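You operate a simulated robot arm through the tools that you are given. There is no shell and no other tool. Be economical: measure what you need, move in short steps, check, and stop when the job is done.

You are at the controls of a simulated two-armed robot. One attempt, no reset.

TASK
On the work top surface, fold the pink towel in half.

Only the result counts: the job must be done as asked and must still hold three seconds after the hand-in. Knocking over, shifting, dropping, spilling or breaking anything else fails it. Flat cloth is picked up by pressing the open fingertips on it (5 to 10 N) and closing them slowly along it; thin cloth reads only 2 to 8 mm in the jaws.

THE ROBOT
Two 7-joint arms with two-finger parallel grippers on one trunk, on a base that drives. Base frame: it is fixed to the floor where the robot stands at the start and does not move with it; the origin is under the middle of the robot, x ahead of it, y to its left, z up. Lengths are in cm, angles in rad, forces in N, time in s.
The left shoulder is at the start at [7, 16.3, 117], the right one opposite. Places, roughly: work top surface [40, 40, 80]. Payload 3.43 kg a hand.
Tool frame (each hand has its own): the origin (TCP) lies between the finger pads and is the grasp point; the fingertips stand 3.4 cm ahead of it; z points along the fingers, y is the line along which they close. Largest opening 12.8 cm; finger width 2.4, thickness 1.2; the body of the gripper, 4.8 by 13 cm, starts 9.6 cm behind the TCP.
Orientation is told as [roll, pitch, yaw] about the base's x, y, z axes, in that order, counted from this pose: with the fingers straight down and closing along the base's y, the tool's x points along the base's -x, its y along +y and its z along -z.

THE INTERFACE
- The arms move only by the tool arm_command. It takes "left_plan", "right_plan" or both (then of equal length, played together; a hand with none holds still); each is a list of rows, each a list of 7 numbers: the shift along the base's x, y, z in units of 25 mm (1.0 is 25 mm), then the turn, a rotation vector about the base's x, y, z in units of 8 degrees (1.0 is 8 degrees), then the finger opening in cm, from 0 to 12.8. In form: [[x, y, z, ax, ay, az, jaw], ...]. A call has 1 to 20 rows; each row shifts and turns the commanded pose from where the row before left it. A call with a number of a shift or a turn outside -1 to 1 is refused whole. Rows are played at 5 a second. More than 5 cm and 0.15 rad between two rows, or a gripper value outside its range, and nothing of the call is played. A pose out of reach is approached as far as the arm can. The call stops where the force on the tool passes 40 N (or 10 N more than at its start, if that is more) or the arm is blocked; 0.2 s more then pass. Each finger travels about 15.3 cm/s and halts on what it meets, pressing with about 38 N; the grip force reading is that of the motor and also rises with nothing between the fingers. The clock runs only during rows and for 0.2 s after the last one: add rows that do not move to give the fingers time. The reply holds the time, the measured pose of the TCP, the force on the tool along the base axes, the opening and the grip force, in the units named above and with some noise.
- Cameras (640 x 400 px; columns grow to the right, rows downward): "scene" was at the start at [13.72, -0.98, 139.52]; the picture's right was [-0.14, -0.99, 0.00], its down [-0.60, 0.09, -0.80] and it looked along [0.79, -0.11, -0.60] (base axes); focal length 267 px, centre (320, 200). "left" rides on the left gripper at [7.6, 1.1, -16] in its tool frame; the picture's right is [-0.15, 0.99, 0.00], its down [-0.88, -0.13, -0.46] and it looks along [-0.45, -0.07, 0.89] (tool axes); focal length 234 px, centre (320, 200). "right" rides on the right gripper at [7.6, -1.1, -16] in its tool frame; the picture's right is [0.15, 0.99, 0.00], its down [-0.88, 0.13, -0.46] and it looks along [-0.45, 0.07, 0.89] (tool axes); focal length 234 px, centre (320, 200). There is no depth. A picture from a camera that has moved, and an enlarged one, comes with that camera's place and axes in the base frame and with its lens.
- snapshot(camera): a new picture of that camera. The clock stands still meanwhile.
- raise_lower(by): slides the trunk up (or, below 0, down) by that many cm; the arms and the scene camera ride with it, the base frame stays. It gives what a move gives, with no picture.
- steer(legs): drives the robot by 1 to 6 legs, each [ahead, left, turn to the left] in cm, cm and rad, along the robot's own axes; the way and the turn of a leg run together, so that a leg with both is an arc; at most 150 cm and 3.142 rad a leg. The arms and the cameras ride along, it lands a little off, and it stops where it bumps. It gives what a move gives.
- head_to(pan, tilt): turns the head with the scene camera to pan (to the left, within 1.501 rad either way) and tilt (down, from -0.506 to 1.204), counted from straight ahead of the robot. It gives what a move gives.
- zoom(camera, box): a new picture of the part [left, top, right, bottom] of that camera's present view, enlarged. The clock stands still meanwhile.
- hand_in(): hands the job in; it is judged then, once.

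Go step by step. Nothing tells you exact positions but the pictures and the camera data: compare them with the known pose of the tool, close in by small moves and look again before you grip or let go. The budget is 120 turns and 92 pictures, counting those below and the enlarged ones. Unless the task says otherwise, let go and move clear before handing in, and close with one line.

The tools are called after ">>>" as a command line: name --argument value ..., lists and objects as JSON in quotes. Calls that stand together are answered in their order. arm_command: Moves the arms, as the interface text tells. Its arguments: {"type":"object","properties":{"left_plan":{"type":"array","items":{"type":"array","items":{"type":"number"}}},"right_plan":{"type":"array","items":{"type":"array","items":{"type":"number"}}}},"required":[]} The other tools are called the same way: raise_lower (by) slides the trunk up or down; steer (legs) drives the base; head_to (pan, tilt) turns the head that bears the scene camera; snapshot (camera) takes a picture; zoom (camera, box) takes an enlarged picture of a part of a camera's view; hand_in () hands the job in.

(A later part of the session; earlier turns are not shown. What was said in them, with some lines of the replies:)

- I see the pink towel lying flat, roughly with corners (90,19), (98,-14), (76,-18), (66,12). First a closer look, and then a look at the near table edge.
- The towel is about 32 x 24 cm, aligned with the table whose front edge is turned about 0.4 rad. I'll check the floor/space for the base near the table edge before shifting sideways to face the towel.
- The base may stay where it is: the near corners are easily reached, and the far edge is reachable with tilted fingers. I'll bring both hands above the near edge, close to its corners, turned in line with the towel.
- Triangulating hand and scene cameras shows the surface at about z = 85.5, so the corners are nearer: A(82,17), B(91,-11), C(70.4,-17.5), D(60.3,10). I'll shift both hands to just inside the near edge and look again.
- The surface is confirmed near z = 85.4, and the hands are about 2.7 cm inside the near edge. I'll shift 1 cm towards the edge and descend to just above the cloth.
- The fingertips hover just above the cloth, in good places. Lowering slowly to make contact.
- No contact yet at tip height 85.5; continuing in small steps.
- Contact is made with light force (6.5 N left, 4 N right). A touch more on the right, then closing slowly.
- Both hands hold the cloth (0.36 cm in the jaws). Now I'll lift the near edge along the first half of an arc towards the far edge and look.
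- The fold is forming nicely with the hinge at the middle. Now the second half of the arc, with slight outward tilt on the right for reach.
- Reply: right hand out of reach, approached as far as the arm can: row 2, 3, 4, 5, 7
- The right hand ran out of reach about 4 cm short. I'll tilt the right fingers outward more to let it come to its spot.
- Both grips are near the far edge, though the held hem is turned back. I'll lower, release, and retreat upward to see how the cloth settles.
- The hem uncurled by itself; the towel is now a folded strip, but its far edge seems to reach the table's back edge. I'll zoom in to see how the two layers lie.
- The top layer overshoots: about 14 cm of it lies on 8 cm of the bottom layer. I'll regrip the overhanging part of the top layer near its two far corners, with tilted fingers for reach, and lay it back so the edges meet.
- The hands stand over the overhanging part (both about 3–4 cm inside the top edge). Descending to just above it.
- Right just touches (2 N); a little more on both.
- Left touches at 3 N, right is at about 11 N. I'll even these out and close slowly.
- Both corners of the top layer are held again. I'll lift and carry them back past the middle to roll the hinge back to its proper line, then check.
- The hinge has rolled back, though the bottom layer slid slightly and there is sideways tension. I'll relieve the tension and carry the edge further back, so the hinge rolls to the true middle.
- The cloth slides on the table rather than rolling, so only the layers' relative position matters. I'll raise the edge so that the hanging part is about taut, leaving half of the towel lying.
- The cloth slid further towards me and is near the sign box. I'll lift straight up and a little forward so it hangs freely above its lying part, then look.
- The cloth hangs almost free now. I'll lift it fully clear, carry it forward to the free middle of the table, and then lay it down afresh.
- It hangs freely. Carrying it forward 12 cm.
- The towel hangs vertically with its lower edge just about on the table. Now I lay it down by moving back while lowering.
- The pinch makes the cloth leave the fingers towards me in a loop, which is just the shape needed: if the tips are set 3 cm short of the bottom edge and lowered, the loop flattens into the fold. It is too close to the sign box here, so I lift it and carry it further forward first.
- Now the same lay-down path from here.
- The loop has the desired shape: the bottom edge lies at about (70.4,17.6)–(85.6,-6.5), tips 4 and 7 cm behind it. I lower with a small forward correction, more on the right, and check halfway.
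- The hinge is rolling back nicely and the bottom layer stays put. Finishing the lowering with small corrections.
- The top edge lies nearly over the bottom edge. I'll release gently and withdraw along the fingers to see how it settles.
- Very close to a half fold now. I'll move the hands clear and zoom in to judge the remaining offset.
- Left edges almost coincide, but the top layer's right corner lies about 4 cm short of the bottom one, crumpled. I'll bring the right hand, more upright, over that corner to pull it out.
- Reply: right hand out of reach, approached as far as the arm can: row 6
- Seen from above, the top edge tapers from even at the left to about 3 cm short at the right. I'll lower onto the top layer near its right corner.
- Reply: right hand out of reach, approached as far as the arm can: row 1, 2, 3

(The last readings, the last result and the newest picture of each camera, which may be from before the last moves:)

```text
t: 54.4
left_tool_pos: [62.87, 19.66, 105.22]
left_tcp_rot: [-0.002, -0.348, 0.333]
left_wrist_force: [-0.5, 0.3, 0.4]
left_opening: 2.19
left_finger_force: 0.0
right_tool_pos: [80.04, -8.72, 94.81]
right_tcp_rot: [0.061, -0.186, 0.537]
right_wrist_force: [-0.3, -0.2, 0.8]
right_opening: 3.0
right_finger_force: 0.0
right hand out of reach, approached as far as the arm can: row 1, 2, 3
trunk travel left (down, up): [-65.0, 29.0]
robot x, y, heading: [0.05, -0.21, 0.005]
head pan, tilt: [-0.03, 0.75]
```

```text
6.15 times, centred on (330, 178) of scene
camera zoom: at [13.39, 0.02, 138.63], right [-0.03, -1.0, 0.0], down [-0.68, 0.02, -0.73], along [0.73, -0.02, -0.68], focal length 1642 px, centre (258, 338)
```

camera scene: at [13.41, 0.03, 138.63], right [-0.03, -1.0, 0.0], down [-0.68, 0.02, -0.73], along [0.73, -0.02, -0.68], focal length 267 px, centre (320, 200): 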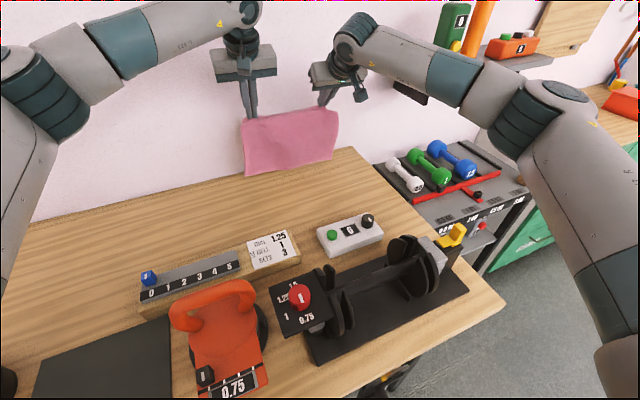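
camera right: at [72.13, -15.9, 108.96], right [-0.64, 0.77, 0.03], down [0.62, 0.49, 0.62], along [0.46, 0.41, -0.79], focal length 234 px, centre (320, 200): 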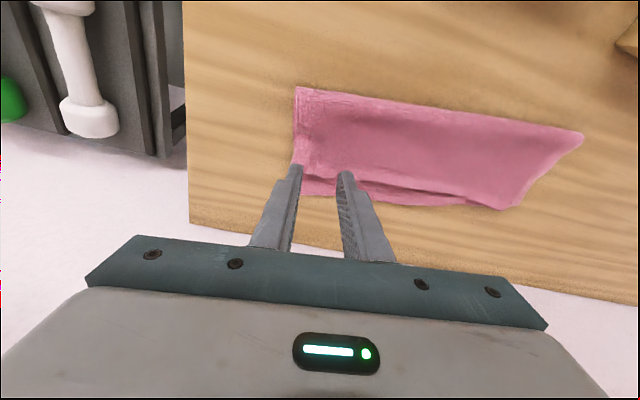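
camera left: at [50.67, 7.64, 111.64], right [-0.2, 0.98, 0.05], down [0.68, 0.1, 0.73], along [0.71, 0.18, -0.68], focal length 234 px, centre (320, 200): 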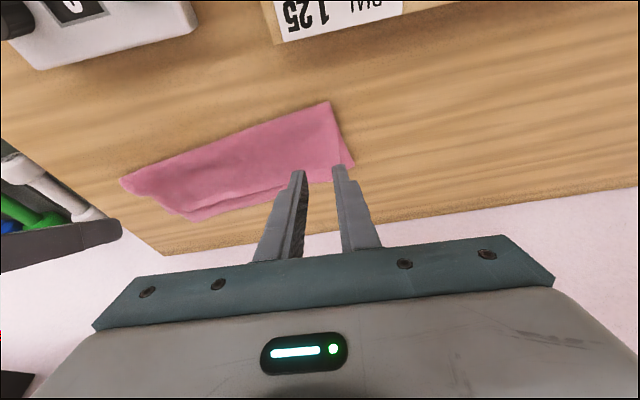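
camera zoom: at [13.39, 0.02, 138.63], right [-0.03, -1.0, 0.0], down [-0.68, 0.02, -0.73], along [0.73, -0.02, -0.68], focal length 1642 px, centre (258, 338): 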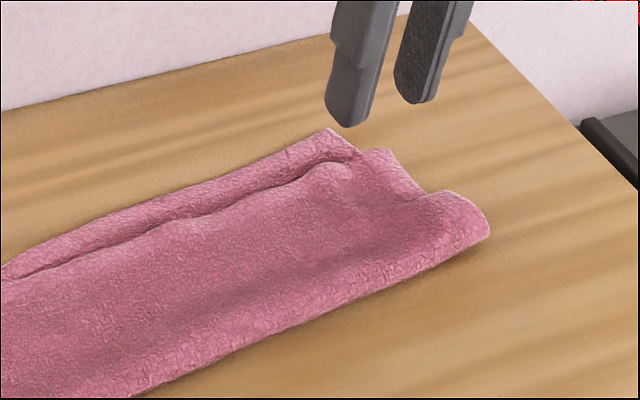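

The arm is at its limit at this upright pose; I'll tilt outward again before lowering.

>>> arm_command --right_plan '[[0, 0, 0, 0.31, -0.51, 0, 3], [0, 0, 0, 0.31, -0.51, 0, 3], [0, 0, 0, 0.31, -0.51, 0, 3], [0, 0, 0, 0.31, -0.51, 0, 3], [-0.08, 0.2, -0.5, 0, 0, 0, 3], [-0.08, 0.2, -0.5, 0, 0, 0, 3], [0, 0, -0.5, 0, 0, 0, 3], [0, 0, 0, 0, 0, 0, 3]]'

>>> zoom --camera "scene" --box '[280, 145, 380, 210]'

>>> snapshot --camera "right"

```text
t: 56.2
left_tool_pos: [63.0, 19.7, 105.3]
left_tcp_rot: [-0.003, -0.348, 0.335]
left_wrist_force: [-0.3, 0.2, -0.3]
left_opening: 2.2
left_finger_force: 0.2
right_tool_pos: [79.73, -7.58, 90.99]
right_tcp_rot: [0.067, -0.487, 0.547]
right_wrist_force: [0.7, -0.2, -0.3]
right_opening: 3.0
right_finger_force: 0.0
trunk travel left (down, up): [-65.0, 29.0]
robot x, y, heading: [0.02, 0.17, -0.003]
head pan, tilt: [-0.03, 0.75]
```

```text
6.15 times, centred on (330, 178) of scene
camera zoom: at [13.39, 0.05, 138.63], right [-0.03, -1.0, 0.0], down [-0.68, 0.02, -0.73], along [0.73, -0.02, -0.68], focal length 1642 px, centre (258, 338)
```

zoom: 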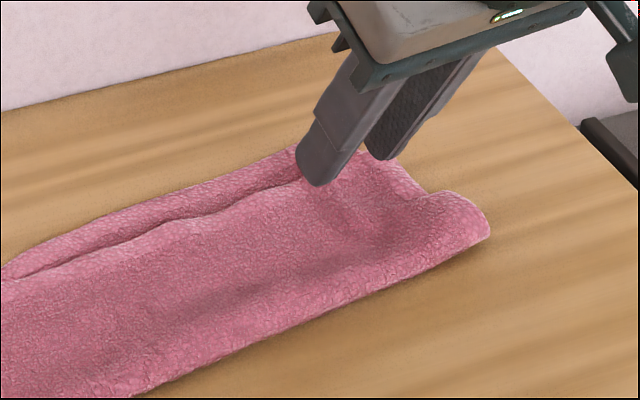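

```text
26 pictures are left
camera right: at [68.79, -16.89, 101.36], right [-0.65, 0.76, -0.01], down [0.43, 0.38, 0.82], along [0.63, 0.53, -0.57], focal length 234 px, centre (320, 200)
```

right: 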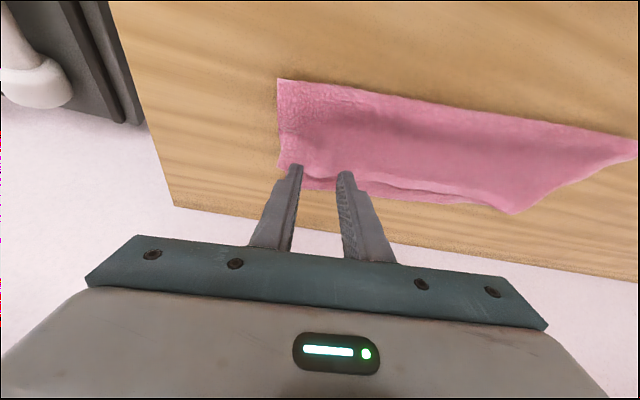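

>>> arm_command --right_plan '[[0, 0, -0.15, 0, 0, 0, 3], [0, 0, -0.12, 0, 0, 0, 3], [0, 0, 0, 0, 0, 0, 3]]'

```text
t: 57.0
left_tool_pos: [63.09, 19.72, 105.27]
left_tcp_rot: [-0.001, -0.348, 0.336]
left_wrist_force: [0.2, 0.0, 0.6]
left_opening: 2.21
left_finger_force: 0.0
right_tool_pos: [79.76, -7.58, 90.28]
right_tcp_rot: [0.067, -0.489, 0.548]
right_wrist_force: [1.2, -0.1, 0.0]
right_opening: 3.0
right_finger_force: 0.0
trunk travel left (down, up): [-65.0, 29.0]
robot x, y, heading: [-0.01, -0.06, 0.001]
head pan, tilt: [-0.03, 0.75]
```

>>> arm_command --right_plan '[[0, 0, -0.1, 0, 0, 0, 3], [0, 0, -0.08, 0, 0, 0, 3], [0, 0, 0, 0, 0, 0, 3]]'

>>> zoom --camera "scene" --box '[280, 145, 380, 210]'

```text
t: 57.8
left_tool_pos: [62.97, 19.61, 105.34]
left_tcp_rot: [-0.001, -0.349, 0.336]
left_wrist_force: [0.6, 1.0, -0.1]
left_opening: 2.17
left_finger_force: 0.1
right_tool_pos: [79.6, -7.47, 89.75]
right_tcp_rot: [0.068, -0.487, 0.548]
right_wrist_force: [-1.1, 0.2, 0.9]
right_opening: 3.0
right_finger_force: 0.1
trunk travel left (down, up): [-65.0, 29.0]
robot x, y, heading: [-0.01, -0.0, 0.002]
head pan, tilt: [-0.03, 0.75]
```

```text
6.15 times, centred on (330, 178) of scene
camera zoom: at [13.39, 0.03, 138.63], right [-0.03, -1.0, 0.0], down [-0.68, 0.02, -0.73], along [0.73, -0.02, -0.68], focal length 1642 px, centre (258, 338)
```

zoom: 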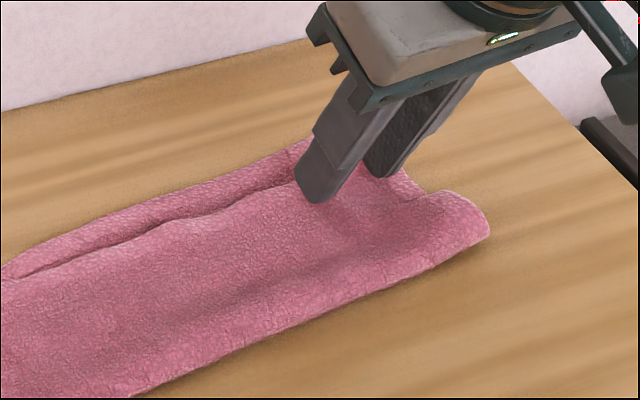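

Nearly touching; a hair lower, then close to gather only the top layer.

>>> arm_command --right_plan '[[0, 0, -0.06, 0, 0, 0, 3], [0, 0, -0.04, 0, 0, 0, 3], [0, 0, 0, 0, 0, 0, 3]]'

```text
t: 58.6
left_tool_pos: [63.03, 19.62, 105.22]
left_tcp_rot: [-0.004, -0.349, 0.336]
left_wrist_force: [0.1, 0.2, -0.1]
left_opening: 2.21
left_finger_force: 0.0
right_tool_pos: [79.73, -7.46, 89.6]
right_tcp_rot: [0.068, -0.489, 0.547]
right_wrist_force: [-0.6, 0.7, -0.2]
right_opening: 3.01
right_finger_force: 0.0
trunk travel left (down, up): [-65.0, 29.0]
robot x, y, heading: [-0.17, -0.01, -0.001]
head pan, tilt: [-0.03, 0.75]
```

>>> arm_command --right_plan '[[0, 0, -0.06, 0, 0, 0, 3], [0, 0, -0.06, 0, 0, 0, 3], [0, 0, 0, 0, 0, 0, 3]]'

```text
t: 59.4
left_tool_pos: [63.09, 19.59, 105.32]
left_tcp_rot: [-0.003, -0.35, 0.335]
left_wrist_force: [0.4, -0.2, 0.4]
left_opening: 2.17
left_finger_force: 0.1
right_tool_pos: [79.69, -7.58, 89.4]
right_tcp_rot: [0.065, -0.486, 0.548]
right_wrist_force: [0.0, -0.5, 1.1]
right_opening: 2.96
right_finger_force: 0.1
trunk travel left (down, up): [-65.0, 29.0]
robot x, y, heading: [-0.14, -0.11, -0.002]
head pan, tilt: [-0.03, 0.75]
```

Contact is beginning (1 N). One more touch, then a slow close and a small lift.

>>> arm_command --right_plan '[[0, 0, -0.05, 0, 0, 0, 3], [0, 0, 0, 0, 0, 0, 2.6], [0, 0, 0, 0, 0, 0, 2.2], [0, 0, 0, 0, 0, 0, 1.8], [0, 0, 0, 0, 0, 0, 1.4], [0, 0, 0, 0, 0, 0, 1.0], [0, 0, 0, 0, 0, 0, 0.6], [0, 0, 0, 0, 0, 0, 0.2], [0, 0, 0, 0, 0, 0, 0], [0, 0, 0, 0, 0, 0, 0], [0, 0, 0.3, 0, 0, 0, 0], [0, 0, 0.4, 0, 0, 0, 0], [0, 0, 0, 0, 0, 0, 0]]'

>>> zoom --camera "scene" --box '[260, 145, 380, 220]'

```text
t: 62.2
left_tool_pos: [63.06, 19.6, 105.17]
left_tcp_rot: [-0.002, -0.346, 0.338]
left_wrist_force: [0.2, -0.8, 0.6]
left_opening: 2.2
left_finger_force: 0.1
right_tool_pos: [79.78, -7.53, 90.97]
right_tcp_rot: [0.065, -0.486, 0.547]
right_wrist_force: [0.7, 0.3, -0.4]
right_opening: 0.3
right_finger_force: 37.3
trunk travel left (down, up): [-65.0, 29.0]
robot x, y, heading: [-0.11, -0.13, -0.001]
head pan, tilt: [-0.03, 0.75]
```

```text
5.33 times, centred on (320, 182) of scene
camera zoom: at [13.42, 0.03, 138.63], right [-0.03, -1.0, 0.0], down [-0.68, 0.02, -0.73], along [0.73, -0.02, -0.68], focal length 1423 px, centre (320, 293)
```

zoom: 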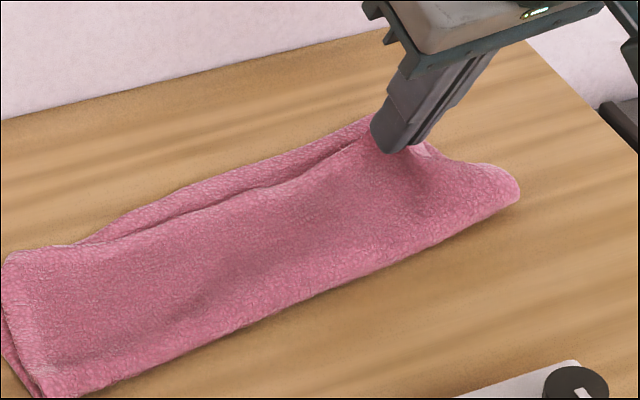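

It holds a single layer's worth (0.3 cm) and the top lifts. Pulling that corner about 3 cm towards the bottom corner, then lowering.

>>> arm_command --right_plan '[[0.32, 0.15, 0.1, 0, 0, 0, 0], [0.32, 0.15, 0, 0, 0, 0, 0], [0.32, 0.15, 0, 0, 0, 0, 0], [0.32, 0.15, -0.2, 0, 0, 0, 0], [0, 0, -0.2, 0, 0, 0, 0], [0, 0, 0, 0, 0, 0, 0]]'

>>> zoom --camera "scene" --box '[250, 145, 370, 220]'

>>> snapshot --camera "right"

```text
t: 63.6
left_tool_pos: [63.1, 19.71, 105.4]
left_tcp_rot: [-0.002, -0.348, 0.334]
left_wrist_force: [0.4, 0.5, -0.2]
left_opening: 2.19
left_finger_force: 0.1
right_tool_pos: [82.88, -6.08, 90.28]
right_tcp_rot: [0.068, -0.486, 0.549]
right_wrist_force: [-0.3, -0.1, 0.2]
right_opening: 0.3
right_finger_force: 37.2
trunk travel left (down, up): [-65.0, 29.0]
robot x, y, heading: [-0.34, -0.23, 0.003]
head pan, tilt: [-0.03, 0.75]
```

```text
5.33 times, centred on (310, 182) of scene
camera zoom: at [13.39, 0.05, 138.63], right [-0.03, -1.0, 0.0], down [-0.68, 0.02, -0.73], along [0.73, -0.02, -0.68], focal length 1423 px, centre (373, 293)
```

zoom: 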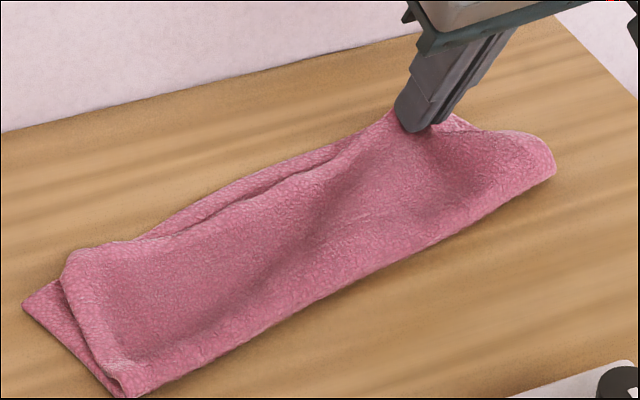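

```text
22 pictures are left
camera right: at [71.96, -15.3, 100.65], right [-0.65, 0.76, -0.01], down [0.43, 0.38, 0.82], along [0.63, 0.53, -0.57], focal length 234 px, centre (320, 200)
```

right: 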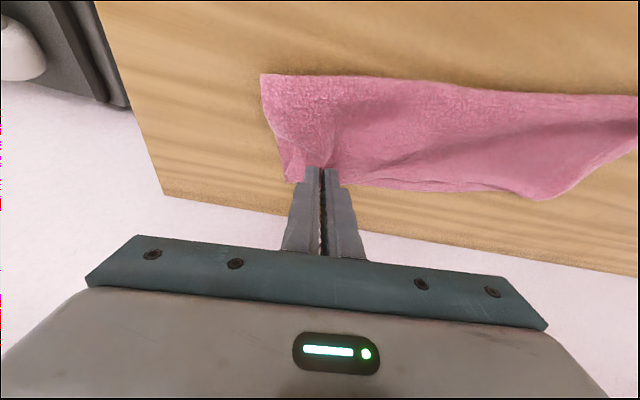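

The top edge now nearly matches the bottom edge all along. Lowering, releasing and withdrawing.

>>> arm_command --right_plan '[[0, 0, -0.2, 0, 0, 0, 0], [0, 0, 0, 0, 0, 0, 0.7], [0, 0, 0, 0, 0, 0, 1.4], [0, 0, 0, 0, 0, 0, 2.2], [0, 0, 0.15, 0, 0, 0, 2.2], [-0.1, -0.05, 0.3, 0, 0, 0, 2.2], [-0.4, -0.3, 0.7, 0, 0, 0, 2.2], [-0.6, -0.6, 0.9, 0, 0, 0, 2.2], [-0.6, -0.9, 0.9, 0, 0, 0, 2.2], [-0.6, -0.9, 0.9, 0, 0, 0, 2.2], [-0.6, -0.9, 0.5, 0, 0, 0, 2.2]]'

>>> zoom --camera "scene" --box '[245, 145, 365, 220]'

>>> snapshot --camera "left"

```text
t: 66.0
left_tool_pos: [62.92, 19.56, 105.26]
left_tcp_rot: [-0.003, -0.349, 0.335]
left_wrist_force: [-0.3, -1.1, -0.4]
left_opening: 2.19
left_finger_force: 0.1
right_tool_pos: [75.59, -15.15, 100.63]
right_tcp_rot: [0.066, -0.486, 0.549]
right_wrist_force: [-0.1, -0.3, 0.1]
right_opening: 2.21
right_finger_force: 0.0
trunk travel left (down, up): [-65.0, 29.0]
robot x, y, heading: [0.19, 0.05, -0.0]
head pan, tilt: [-0.03, 0.75]
```

```text
5.33 times, centred on (305, 182) of scene
camera zoom: at [13.33, -0.08, 138.64], right [-0.03, -1.0, 0.0], down [-0.68, 0.02, -0.73], along [0.73, -0.02, -0.68], focal length 1423 px, centre (400, 293)
```

zoom: 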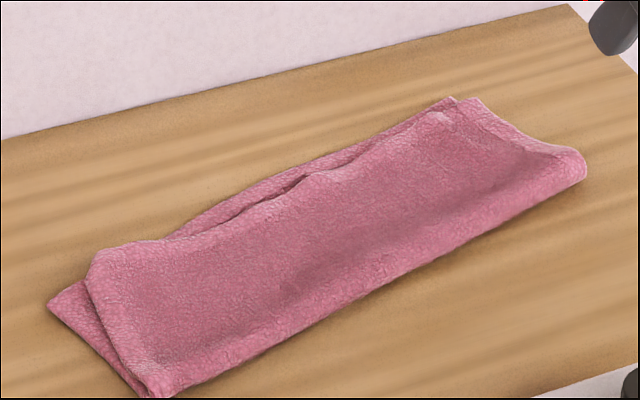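

```text
20 pictures are left
camera left: at [50.7, 16.44, 117.73], right [-0.2, 0.98, 0.05], down [0.68, 0.1, 0.73], along [0.71, 0.18, -0.68], focal length 234 px, centre (320, 200)
```

left: 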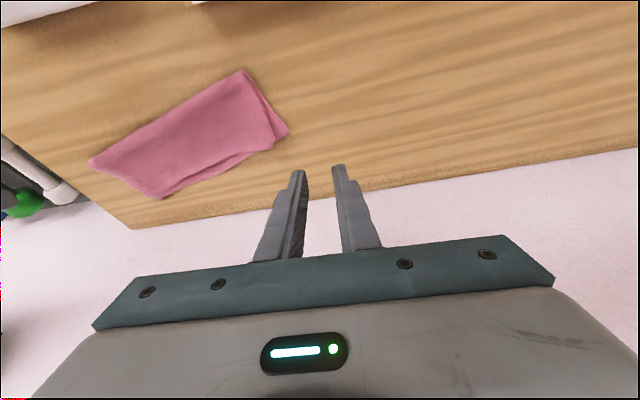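

The fold is in half with edges within about 1–3 cm; only the top's left corner sits about 3 cm inwards. I'll tug that corner outward with the left hand the same way.

>>> arm_command --left_plan '[[0.587, -0.473, -0.6, 0, 0, 0.24, 3], [0.587, -0.473, -0.8, 0, 0, 0.24, 3], [0.587, -0.473, -0.9, 0, 0, 0.24, 3], [0.587, -0.473, -0.9, 0, 0, 0.24, 3], [0.587, -0.473, -0.95, 0, 0, 0.24, 3], [0.587, -0.473, -0.95, 0, 0, 0.24, 3], [0, 0, 0, 0, 0, 0, 3]]'

>>> zoom --camera "scene" --box '[235, 145, 355, 220]'

>>> snapshot --camera "left"

```text
t: 67.6
left_tool_pos: [71.89, 12.58, 92.35]
left_tcp_rot: [-0.002, -0.351, 0.536]
left_wrist_force: [0.2, -0.1, -0.2]
left_opening: 2.99
left_finger_force: 0.0
right_tool_pos: [75.65, -15.0, 100.65]
right_tcp_rot: [0.067, -0.487, 0.548]
right_wrist_force: [0.0, -0.2, 1.1]
right_opening: 2.2
right_finger_force: 0.0
trunk travel left (down, up): [-65.0, 29.0]
robot x, y, heading: [0.04, 0.06, 0.0]
head pan, tilt: [-0.03, 0.75]
```

```text
5.33 times, centred on (295, 182) of scene
camera zoom: at [13.33, 0.07, 138.64], right [-0.03, -1.0, 0.0], down [-0.68, 0.02, -0.73], along [0.73, -0.02, -0.68], focal length 1423 px, centre (453, 293)
```

zoom: 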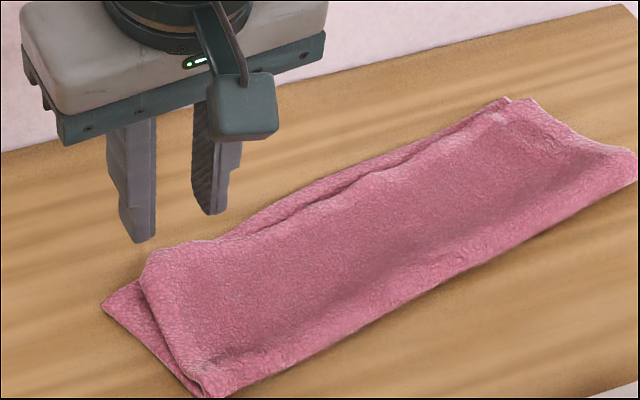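

```text
18 pictures are left
camera left: at [60.41, 7.08, 104.75], right [-0.39, 0.92, 0.05], down [0.64, 0.23, 0.73], along [0.66, 0.31, -0.68], focal length 234 px, centre (320, 200)
```

left: 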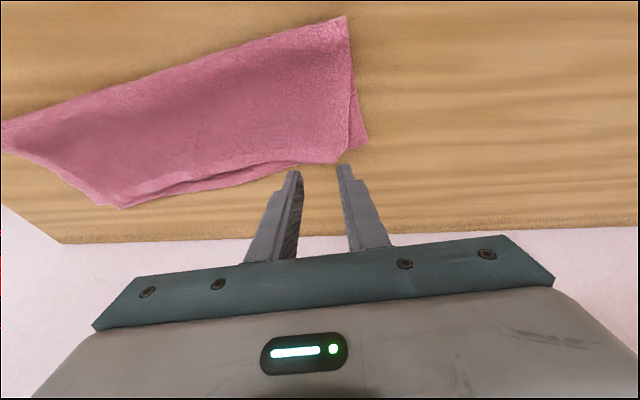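

>>> arm_command --left_plan '[[-0.18, -0.3, -0.4, 0, 0, 0, 3], [0, 0, -0.4, 0, 0, 0, 3], [0, 0, -0.12, 0, 0, 0, 3], [0, 0, 0, 0, 0, 0, 3]]'

>>> zoom --camera "scene" --box '[235, 160, 315, 210]'

```text
t: 68.6
left_tool_pos: [71.6, 11.99, 90.24]
left_tcp_rot: [-0.003, -0.349, 0.534]
left_wrist_force: [-0.4, 0.3, 0.0]
left_opening: 2.99
left_finger_force: 0.0
right_tool_pos: [75.62, -15.03, 100.64]
right_tcp_rot: [0.067, -0.488, 0.546]
right_wrist_force: [-0.6, 0.2, -0.1]
right_opening: 2.2
right_finger_force: 0.0
trunk travel left (down, up): [-65.0, 29.0]
robot x, y, heading: [-0.09, -0.17, -0.003]
head pan, tilt: [-0.03, 0.75]
```

```text
8.00 times, centred on (275, 185) of scene
camera zoom: at [13.39, 0.02, 138.63], right [-0.03, -1.0, 0.0], down [-0.68, 0.02, -0.73], along [0.73, -0.02, -0.68], focal length 2134 px, centre (680, 320)
```

zoom: 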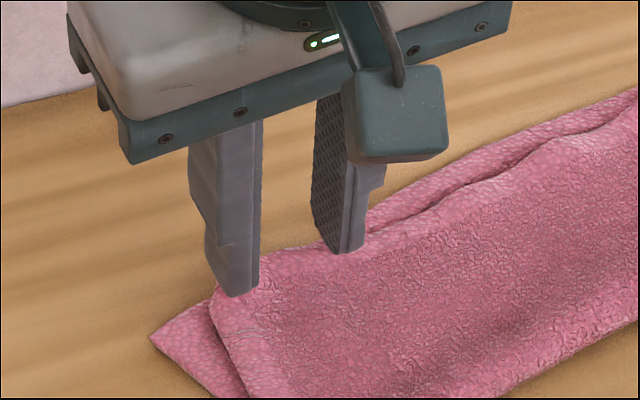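

A bit more inward, then lower to light contact.

>>> arm_command --left_plan '[[-0.2, -0.42, 0, 0, 0, 0, 3], [0, 0, -0.15, 0, 0, 0, 3], [0, 0, -0.1, 0, 0, 0, 3], [0, 0, 0, 0, 0, 0, 3]]'

```text
t: 69.6
left_tool_pos: [71.08, 10.86, 89.52]
left_tcp_rot: [-0.002, -0.35, 0.537]
left_wrist_force: [0.1, -1.0, 0.6]
left_opening: 2.98
left_finger_force: 0.0
right_tool_pos: [75.62, -15.0, 100.63]
right_tcp_rot: [0.067, -0.488, 0.548]
right_wrist_force: [0.0, 0.1, -0.7]
right_opening: 2.2
right_finger_force: 0.0
trunk travel left (down, up): [-65.0, 29.0]
robot x, y, heading: [-0.34, 0.06, 0.003]
head pan, tilt: [-0.03, 0.75]
```

>>> arm_command --left_plan '[[0, 0, -0.05, 0, 0, 0, 3], [0, 0, -0.04, 0, 0, 0, 3], [0, 0, 0, 0, 0, 0, 3]]'

```text
t: 70.4
left_tool_pos: [71.17, 10.92, 89.51]
left_tcp_rot: [-0.002, -0.35, 0.536]
left_wrist_force: [0.6, 0.1, 0.7]
left_opening: 2.97
left_finger_force: 0.0
right_tool_pos: [75.58, -15.04, 100.61]
right_tcp_rot: [0.067, -0.487, 0.549]
right_wrist_force: [-0.4, -0.4, -0.7]
right_opening: 2.16
right_finger_force: 0.0
trunk travel left (down, up): [-65.0, 29.0]
robot x, y, heading: [-0.12, -0.09, -0.002]
head pan, tilt: [-0.03, 0.75]
```

>>> arm_command --left_plan '[[0, 0, -0.05, 0, 0, 0, 3], [0, 0, 0, 0, 0, 0, 3]]'

>>> zoom --camera "scene" --box '[235, 160, 315, 210]'

```text
t: 71.0
left_tool_pos: [71.08, 10.85, 89.21]
left_tcp_rot: [-0.002, -0.349, 0.536]
left_wrist_force: [1.3, -0.3, 1.9]
left_opening: 2.96
left_finger_force: 0.1
right_tool_pos: [75.58, -15.0, 100.61]
right_tcp_rot: [0.067, -0.489, 0.547]
right_wrist_force: [0.5, 0.1, 0.1]
right_opening: 2.2
right_finger_force: 0.0
trunk travel left (down, up): [-65.0, 29.0]
robot x, y, heading: [0.28, -0.16, -0.004]
head pan, tilt: [-0.03, 0.75]
```

```text
8.00 times, centred on (275, 185) of scene
camera zoom: at [13.38, 0.01, 138.64], right [-0.03, -1.0, 0.0], down [-0.68, 0.02, -0.73], along [0.73, -0.02, -0.68], focal length 2134 px, centre (680, 320)
```

zoom: 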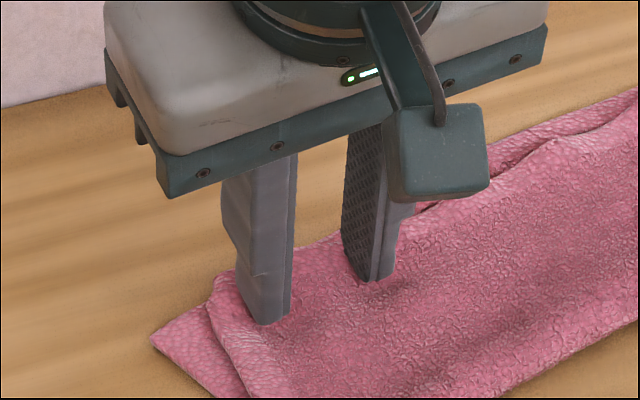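

Light contact; closing and a small lift.

>>> arm_command --left_plan '[[0, 0, 0, 0, 0, 0, 2.6], [0, 0, 0, 0, 0, 0, 2.2], [0, 0, 0, 0, 0, 0, 1.8], [0, 0, 0, 0, 0, 0, 1.4], [0, 0, 0, 0, 0, 0, 1.0], [0, 0, 0, 0, 0, 0, 0.6], [0, 0, 0, 0, 0, 0, 0.2], [0, 0, 0, 0, 0, 0, 0], [0, 0, 0, 0, 0, 0, 0], [0, 0, 0.3, 0, 0, 0, 0], [0, 0, 0.3, 0, 0, 0, 0], [0, 0, 0, 0, 0, 0, 0]]'

>>> zoom --camera "scene" --box '[235, 145, 355, 220]'

```text
t: 73.6
left_tool_pos: [71.01, 10.72, 90.71]
left_tcp_rot: [-0.001, -0.348, 0.536]
left_wrist_force: [-0.2, -0.5, 0.1]
left_opening: 0.63
left_finger_force: 37.6
right_tool_pos: [75.6, -15.06, 100.53]
right_tcp_rot: [0.068, -0.487, 0.548]
right_wrist_force: [-0.1, 0.3, 0.2]
right_opening: 2.21
right_finger_force: 0.0
trunk travel left (down, up): [-65.0, 29.0]
robot x, y, heading: [-0.4, -0.19, 0.002]
head pan, tilt: [-0.03, 0.75]
```

```text
5.33 times, centred on (295, 182) of scene
camera zoom: at [13.42, 0.02, 138.63], right [-0.03, -1.0, 0.0], down [-0.68, 0.02, -0.73], along [0.73, -0.02, -0.68], focal length 1423 px, centre (453, 293)
```

zoom: 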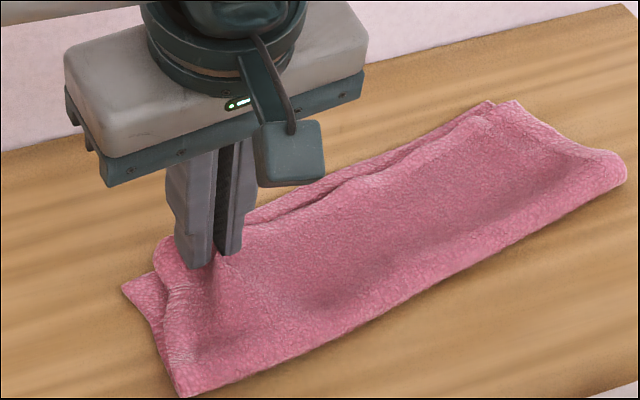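

The reading of 0.63 cm means both layers are caught. I'll set it back down, open to let both relax, and withdraw.

>>> arm_command --left_plan '[[0, 0, -0.3, 0, 0, 0, 0], [0, 0, -0.28, 0, 0, 0, 0], [0, 0, 0, 0, 0, 0, 0.8], [0, 0, 0, 0, 0, 0, 1.6], [0, 0, 0, 0, 0, 0, 2.4], [0, 0, 0, 0, 0, 0, 3], [0, 0, 0.1, 0, 0, 0, 3], [0, 0, 0.3, 0, 0, 0, 3], [0, 0, 0.5, 0, 0, 0, 3], [-0.5, 0.3, 0.8, 0, 0, 0, 3], [-0.8, 0.8, 0.9, 0, 0, 0, 3], [-0.8, 0.9, 0.9, 0, 0, 0, 3]]'

>>> zoom --camera "scene" --box '[235, 145, 355, 220]'

>>> snapshot --camera "left"

```text
t: 76.2
left_tool_pos: [65.68, 15.74, 98.09]
left_tcp_rot: [-0.001, -0.349, 0.536]
left_wrist_force: [-0.5, -0.2, -0.4]
left_opening: 3.01
left_finger_force: 0.1
right_tool_pos: [75.52, -15.1, 100.78]
right_tcp_rot: [0.063, -0.489, 0.549]
right_wrist_force: [0.1, -0.1, 0.0]
right_opening: 2.17
right_finger_force: 0.0
trunk travel left (down, up): [-65.0, 29.0]
robot x, y, heading: [-0.26, 0.2, -0.003]
head pan, tilt: [-0.03, 0.75]
```

```text
5.33 times, centred on (295, 182) of scene
camera zoom: at [13.28, 0.11, 138.64], right [-0.03, -1.0, 0.0], down [-0.68, 0.02, -0.73], along [0.73, -0.02, -0.68], focal length 1423 px, centre (453, 293)
```

zoom: 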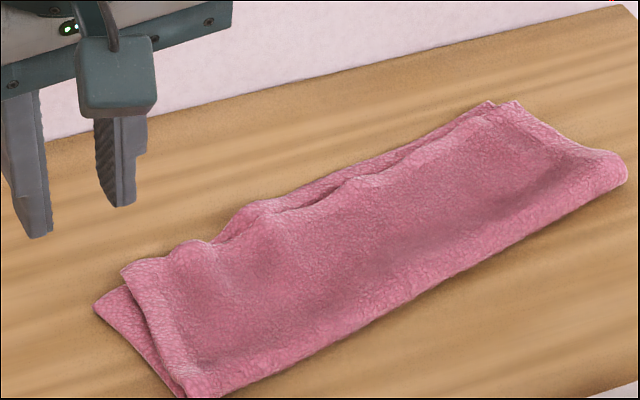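

```text
13 pictures are left
camera left: at [54.17, 10.28, 110.54], right [-0.39, 0.92, 0.05], down [0.64, 0.23, 0.73], along [0.66, 0.31, -0.68], focal length 234 px, centre (320, 200)
```

left: 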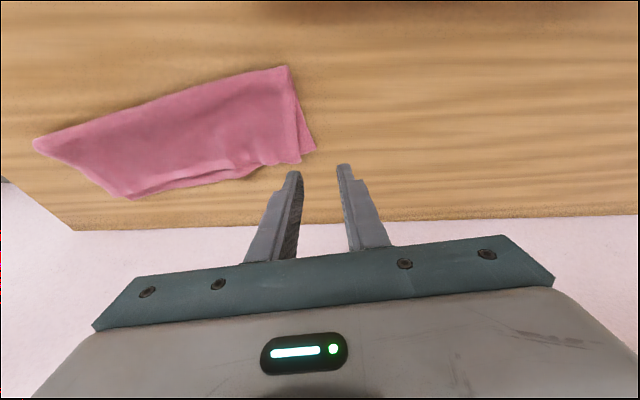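

The result is even better: the towel is folded in half with edges and corners within about 1–2 cm. I'll retreat both hands and take a last look.

>>> arm_command --left_plan '[[-0.2, 0.9, 0.8, 0, 0, 0, 3], [-0.2, 0.9, 0.8, 0, 0, 0, 3], [-0.2, 0.9, 0.5, 0, 0, 0, 3]]' --right_plan '[[-0.4, -0.6, 0.8, 0, 0, 0, 3], [-0.4, -0.6, 0.5, 0, 0, 0, 3], [0, 0, 0, 0, 0, 0, 3]]'

>>> snapshot --camera "scene"

```text
t: 77.0
left_tool_pos: [64.16, 22.84, 103.35]
left_tcp_rot: [-0.002, -0.348, 0.536]
left_wrist_force: [-0.1, 0.2, -0.2]
left_opening: 2.98
left_finger_force: 0.1
right_tool_pos: [73.61, -17.99, 104.01]
right_tcp_rot: [0.065, -0.486, 0.547]
right_wrist_force: [0.2, 0.0, -0.5]
right_opening: 3.02
right_finger_force: 0.0
trunk travel left (down, up): [-65.0, 29.0]
robot x, y, heading: [0.02, -0.13, -0.004]
head pan, tilt: [-0.03, 0.75]
```

```text
12 pictures are left
camera scene: at [13.41, 0.15, 138.63], right [-0.03, -1.0, 0.0], down [-0.68, 0.02, -0.73], along [0.73, -0.02, -0.68], focal length 267 px, centre (320, 200)
```

scene: 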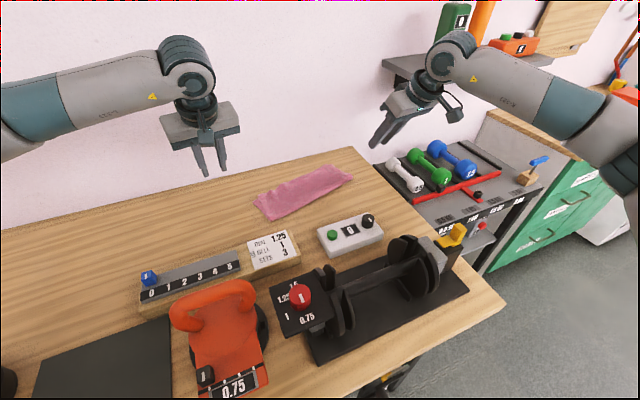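

The towel lies folded in half, nothing else has moved, and both hands are clear. Handing in.

>>> hand_in

```text
The job is handed in.
```

The pink towel lies folded in half on the work top, with the layers' edges and corners matching to within about 1–2 cm; the last picture shows nothing else moved.
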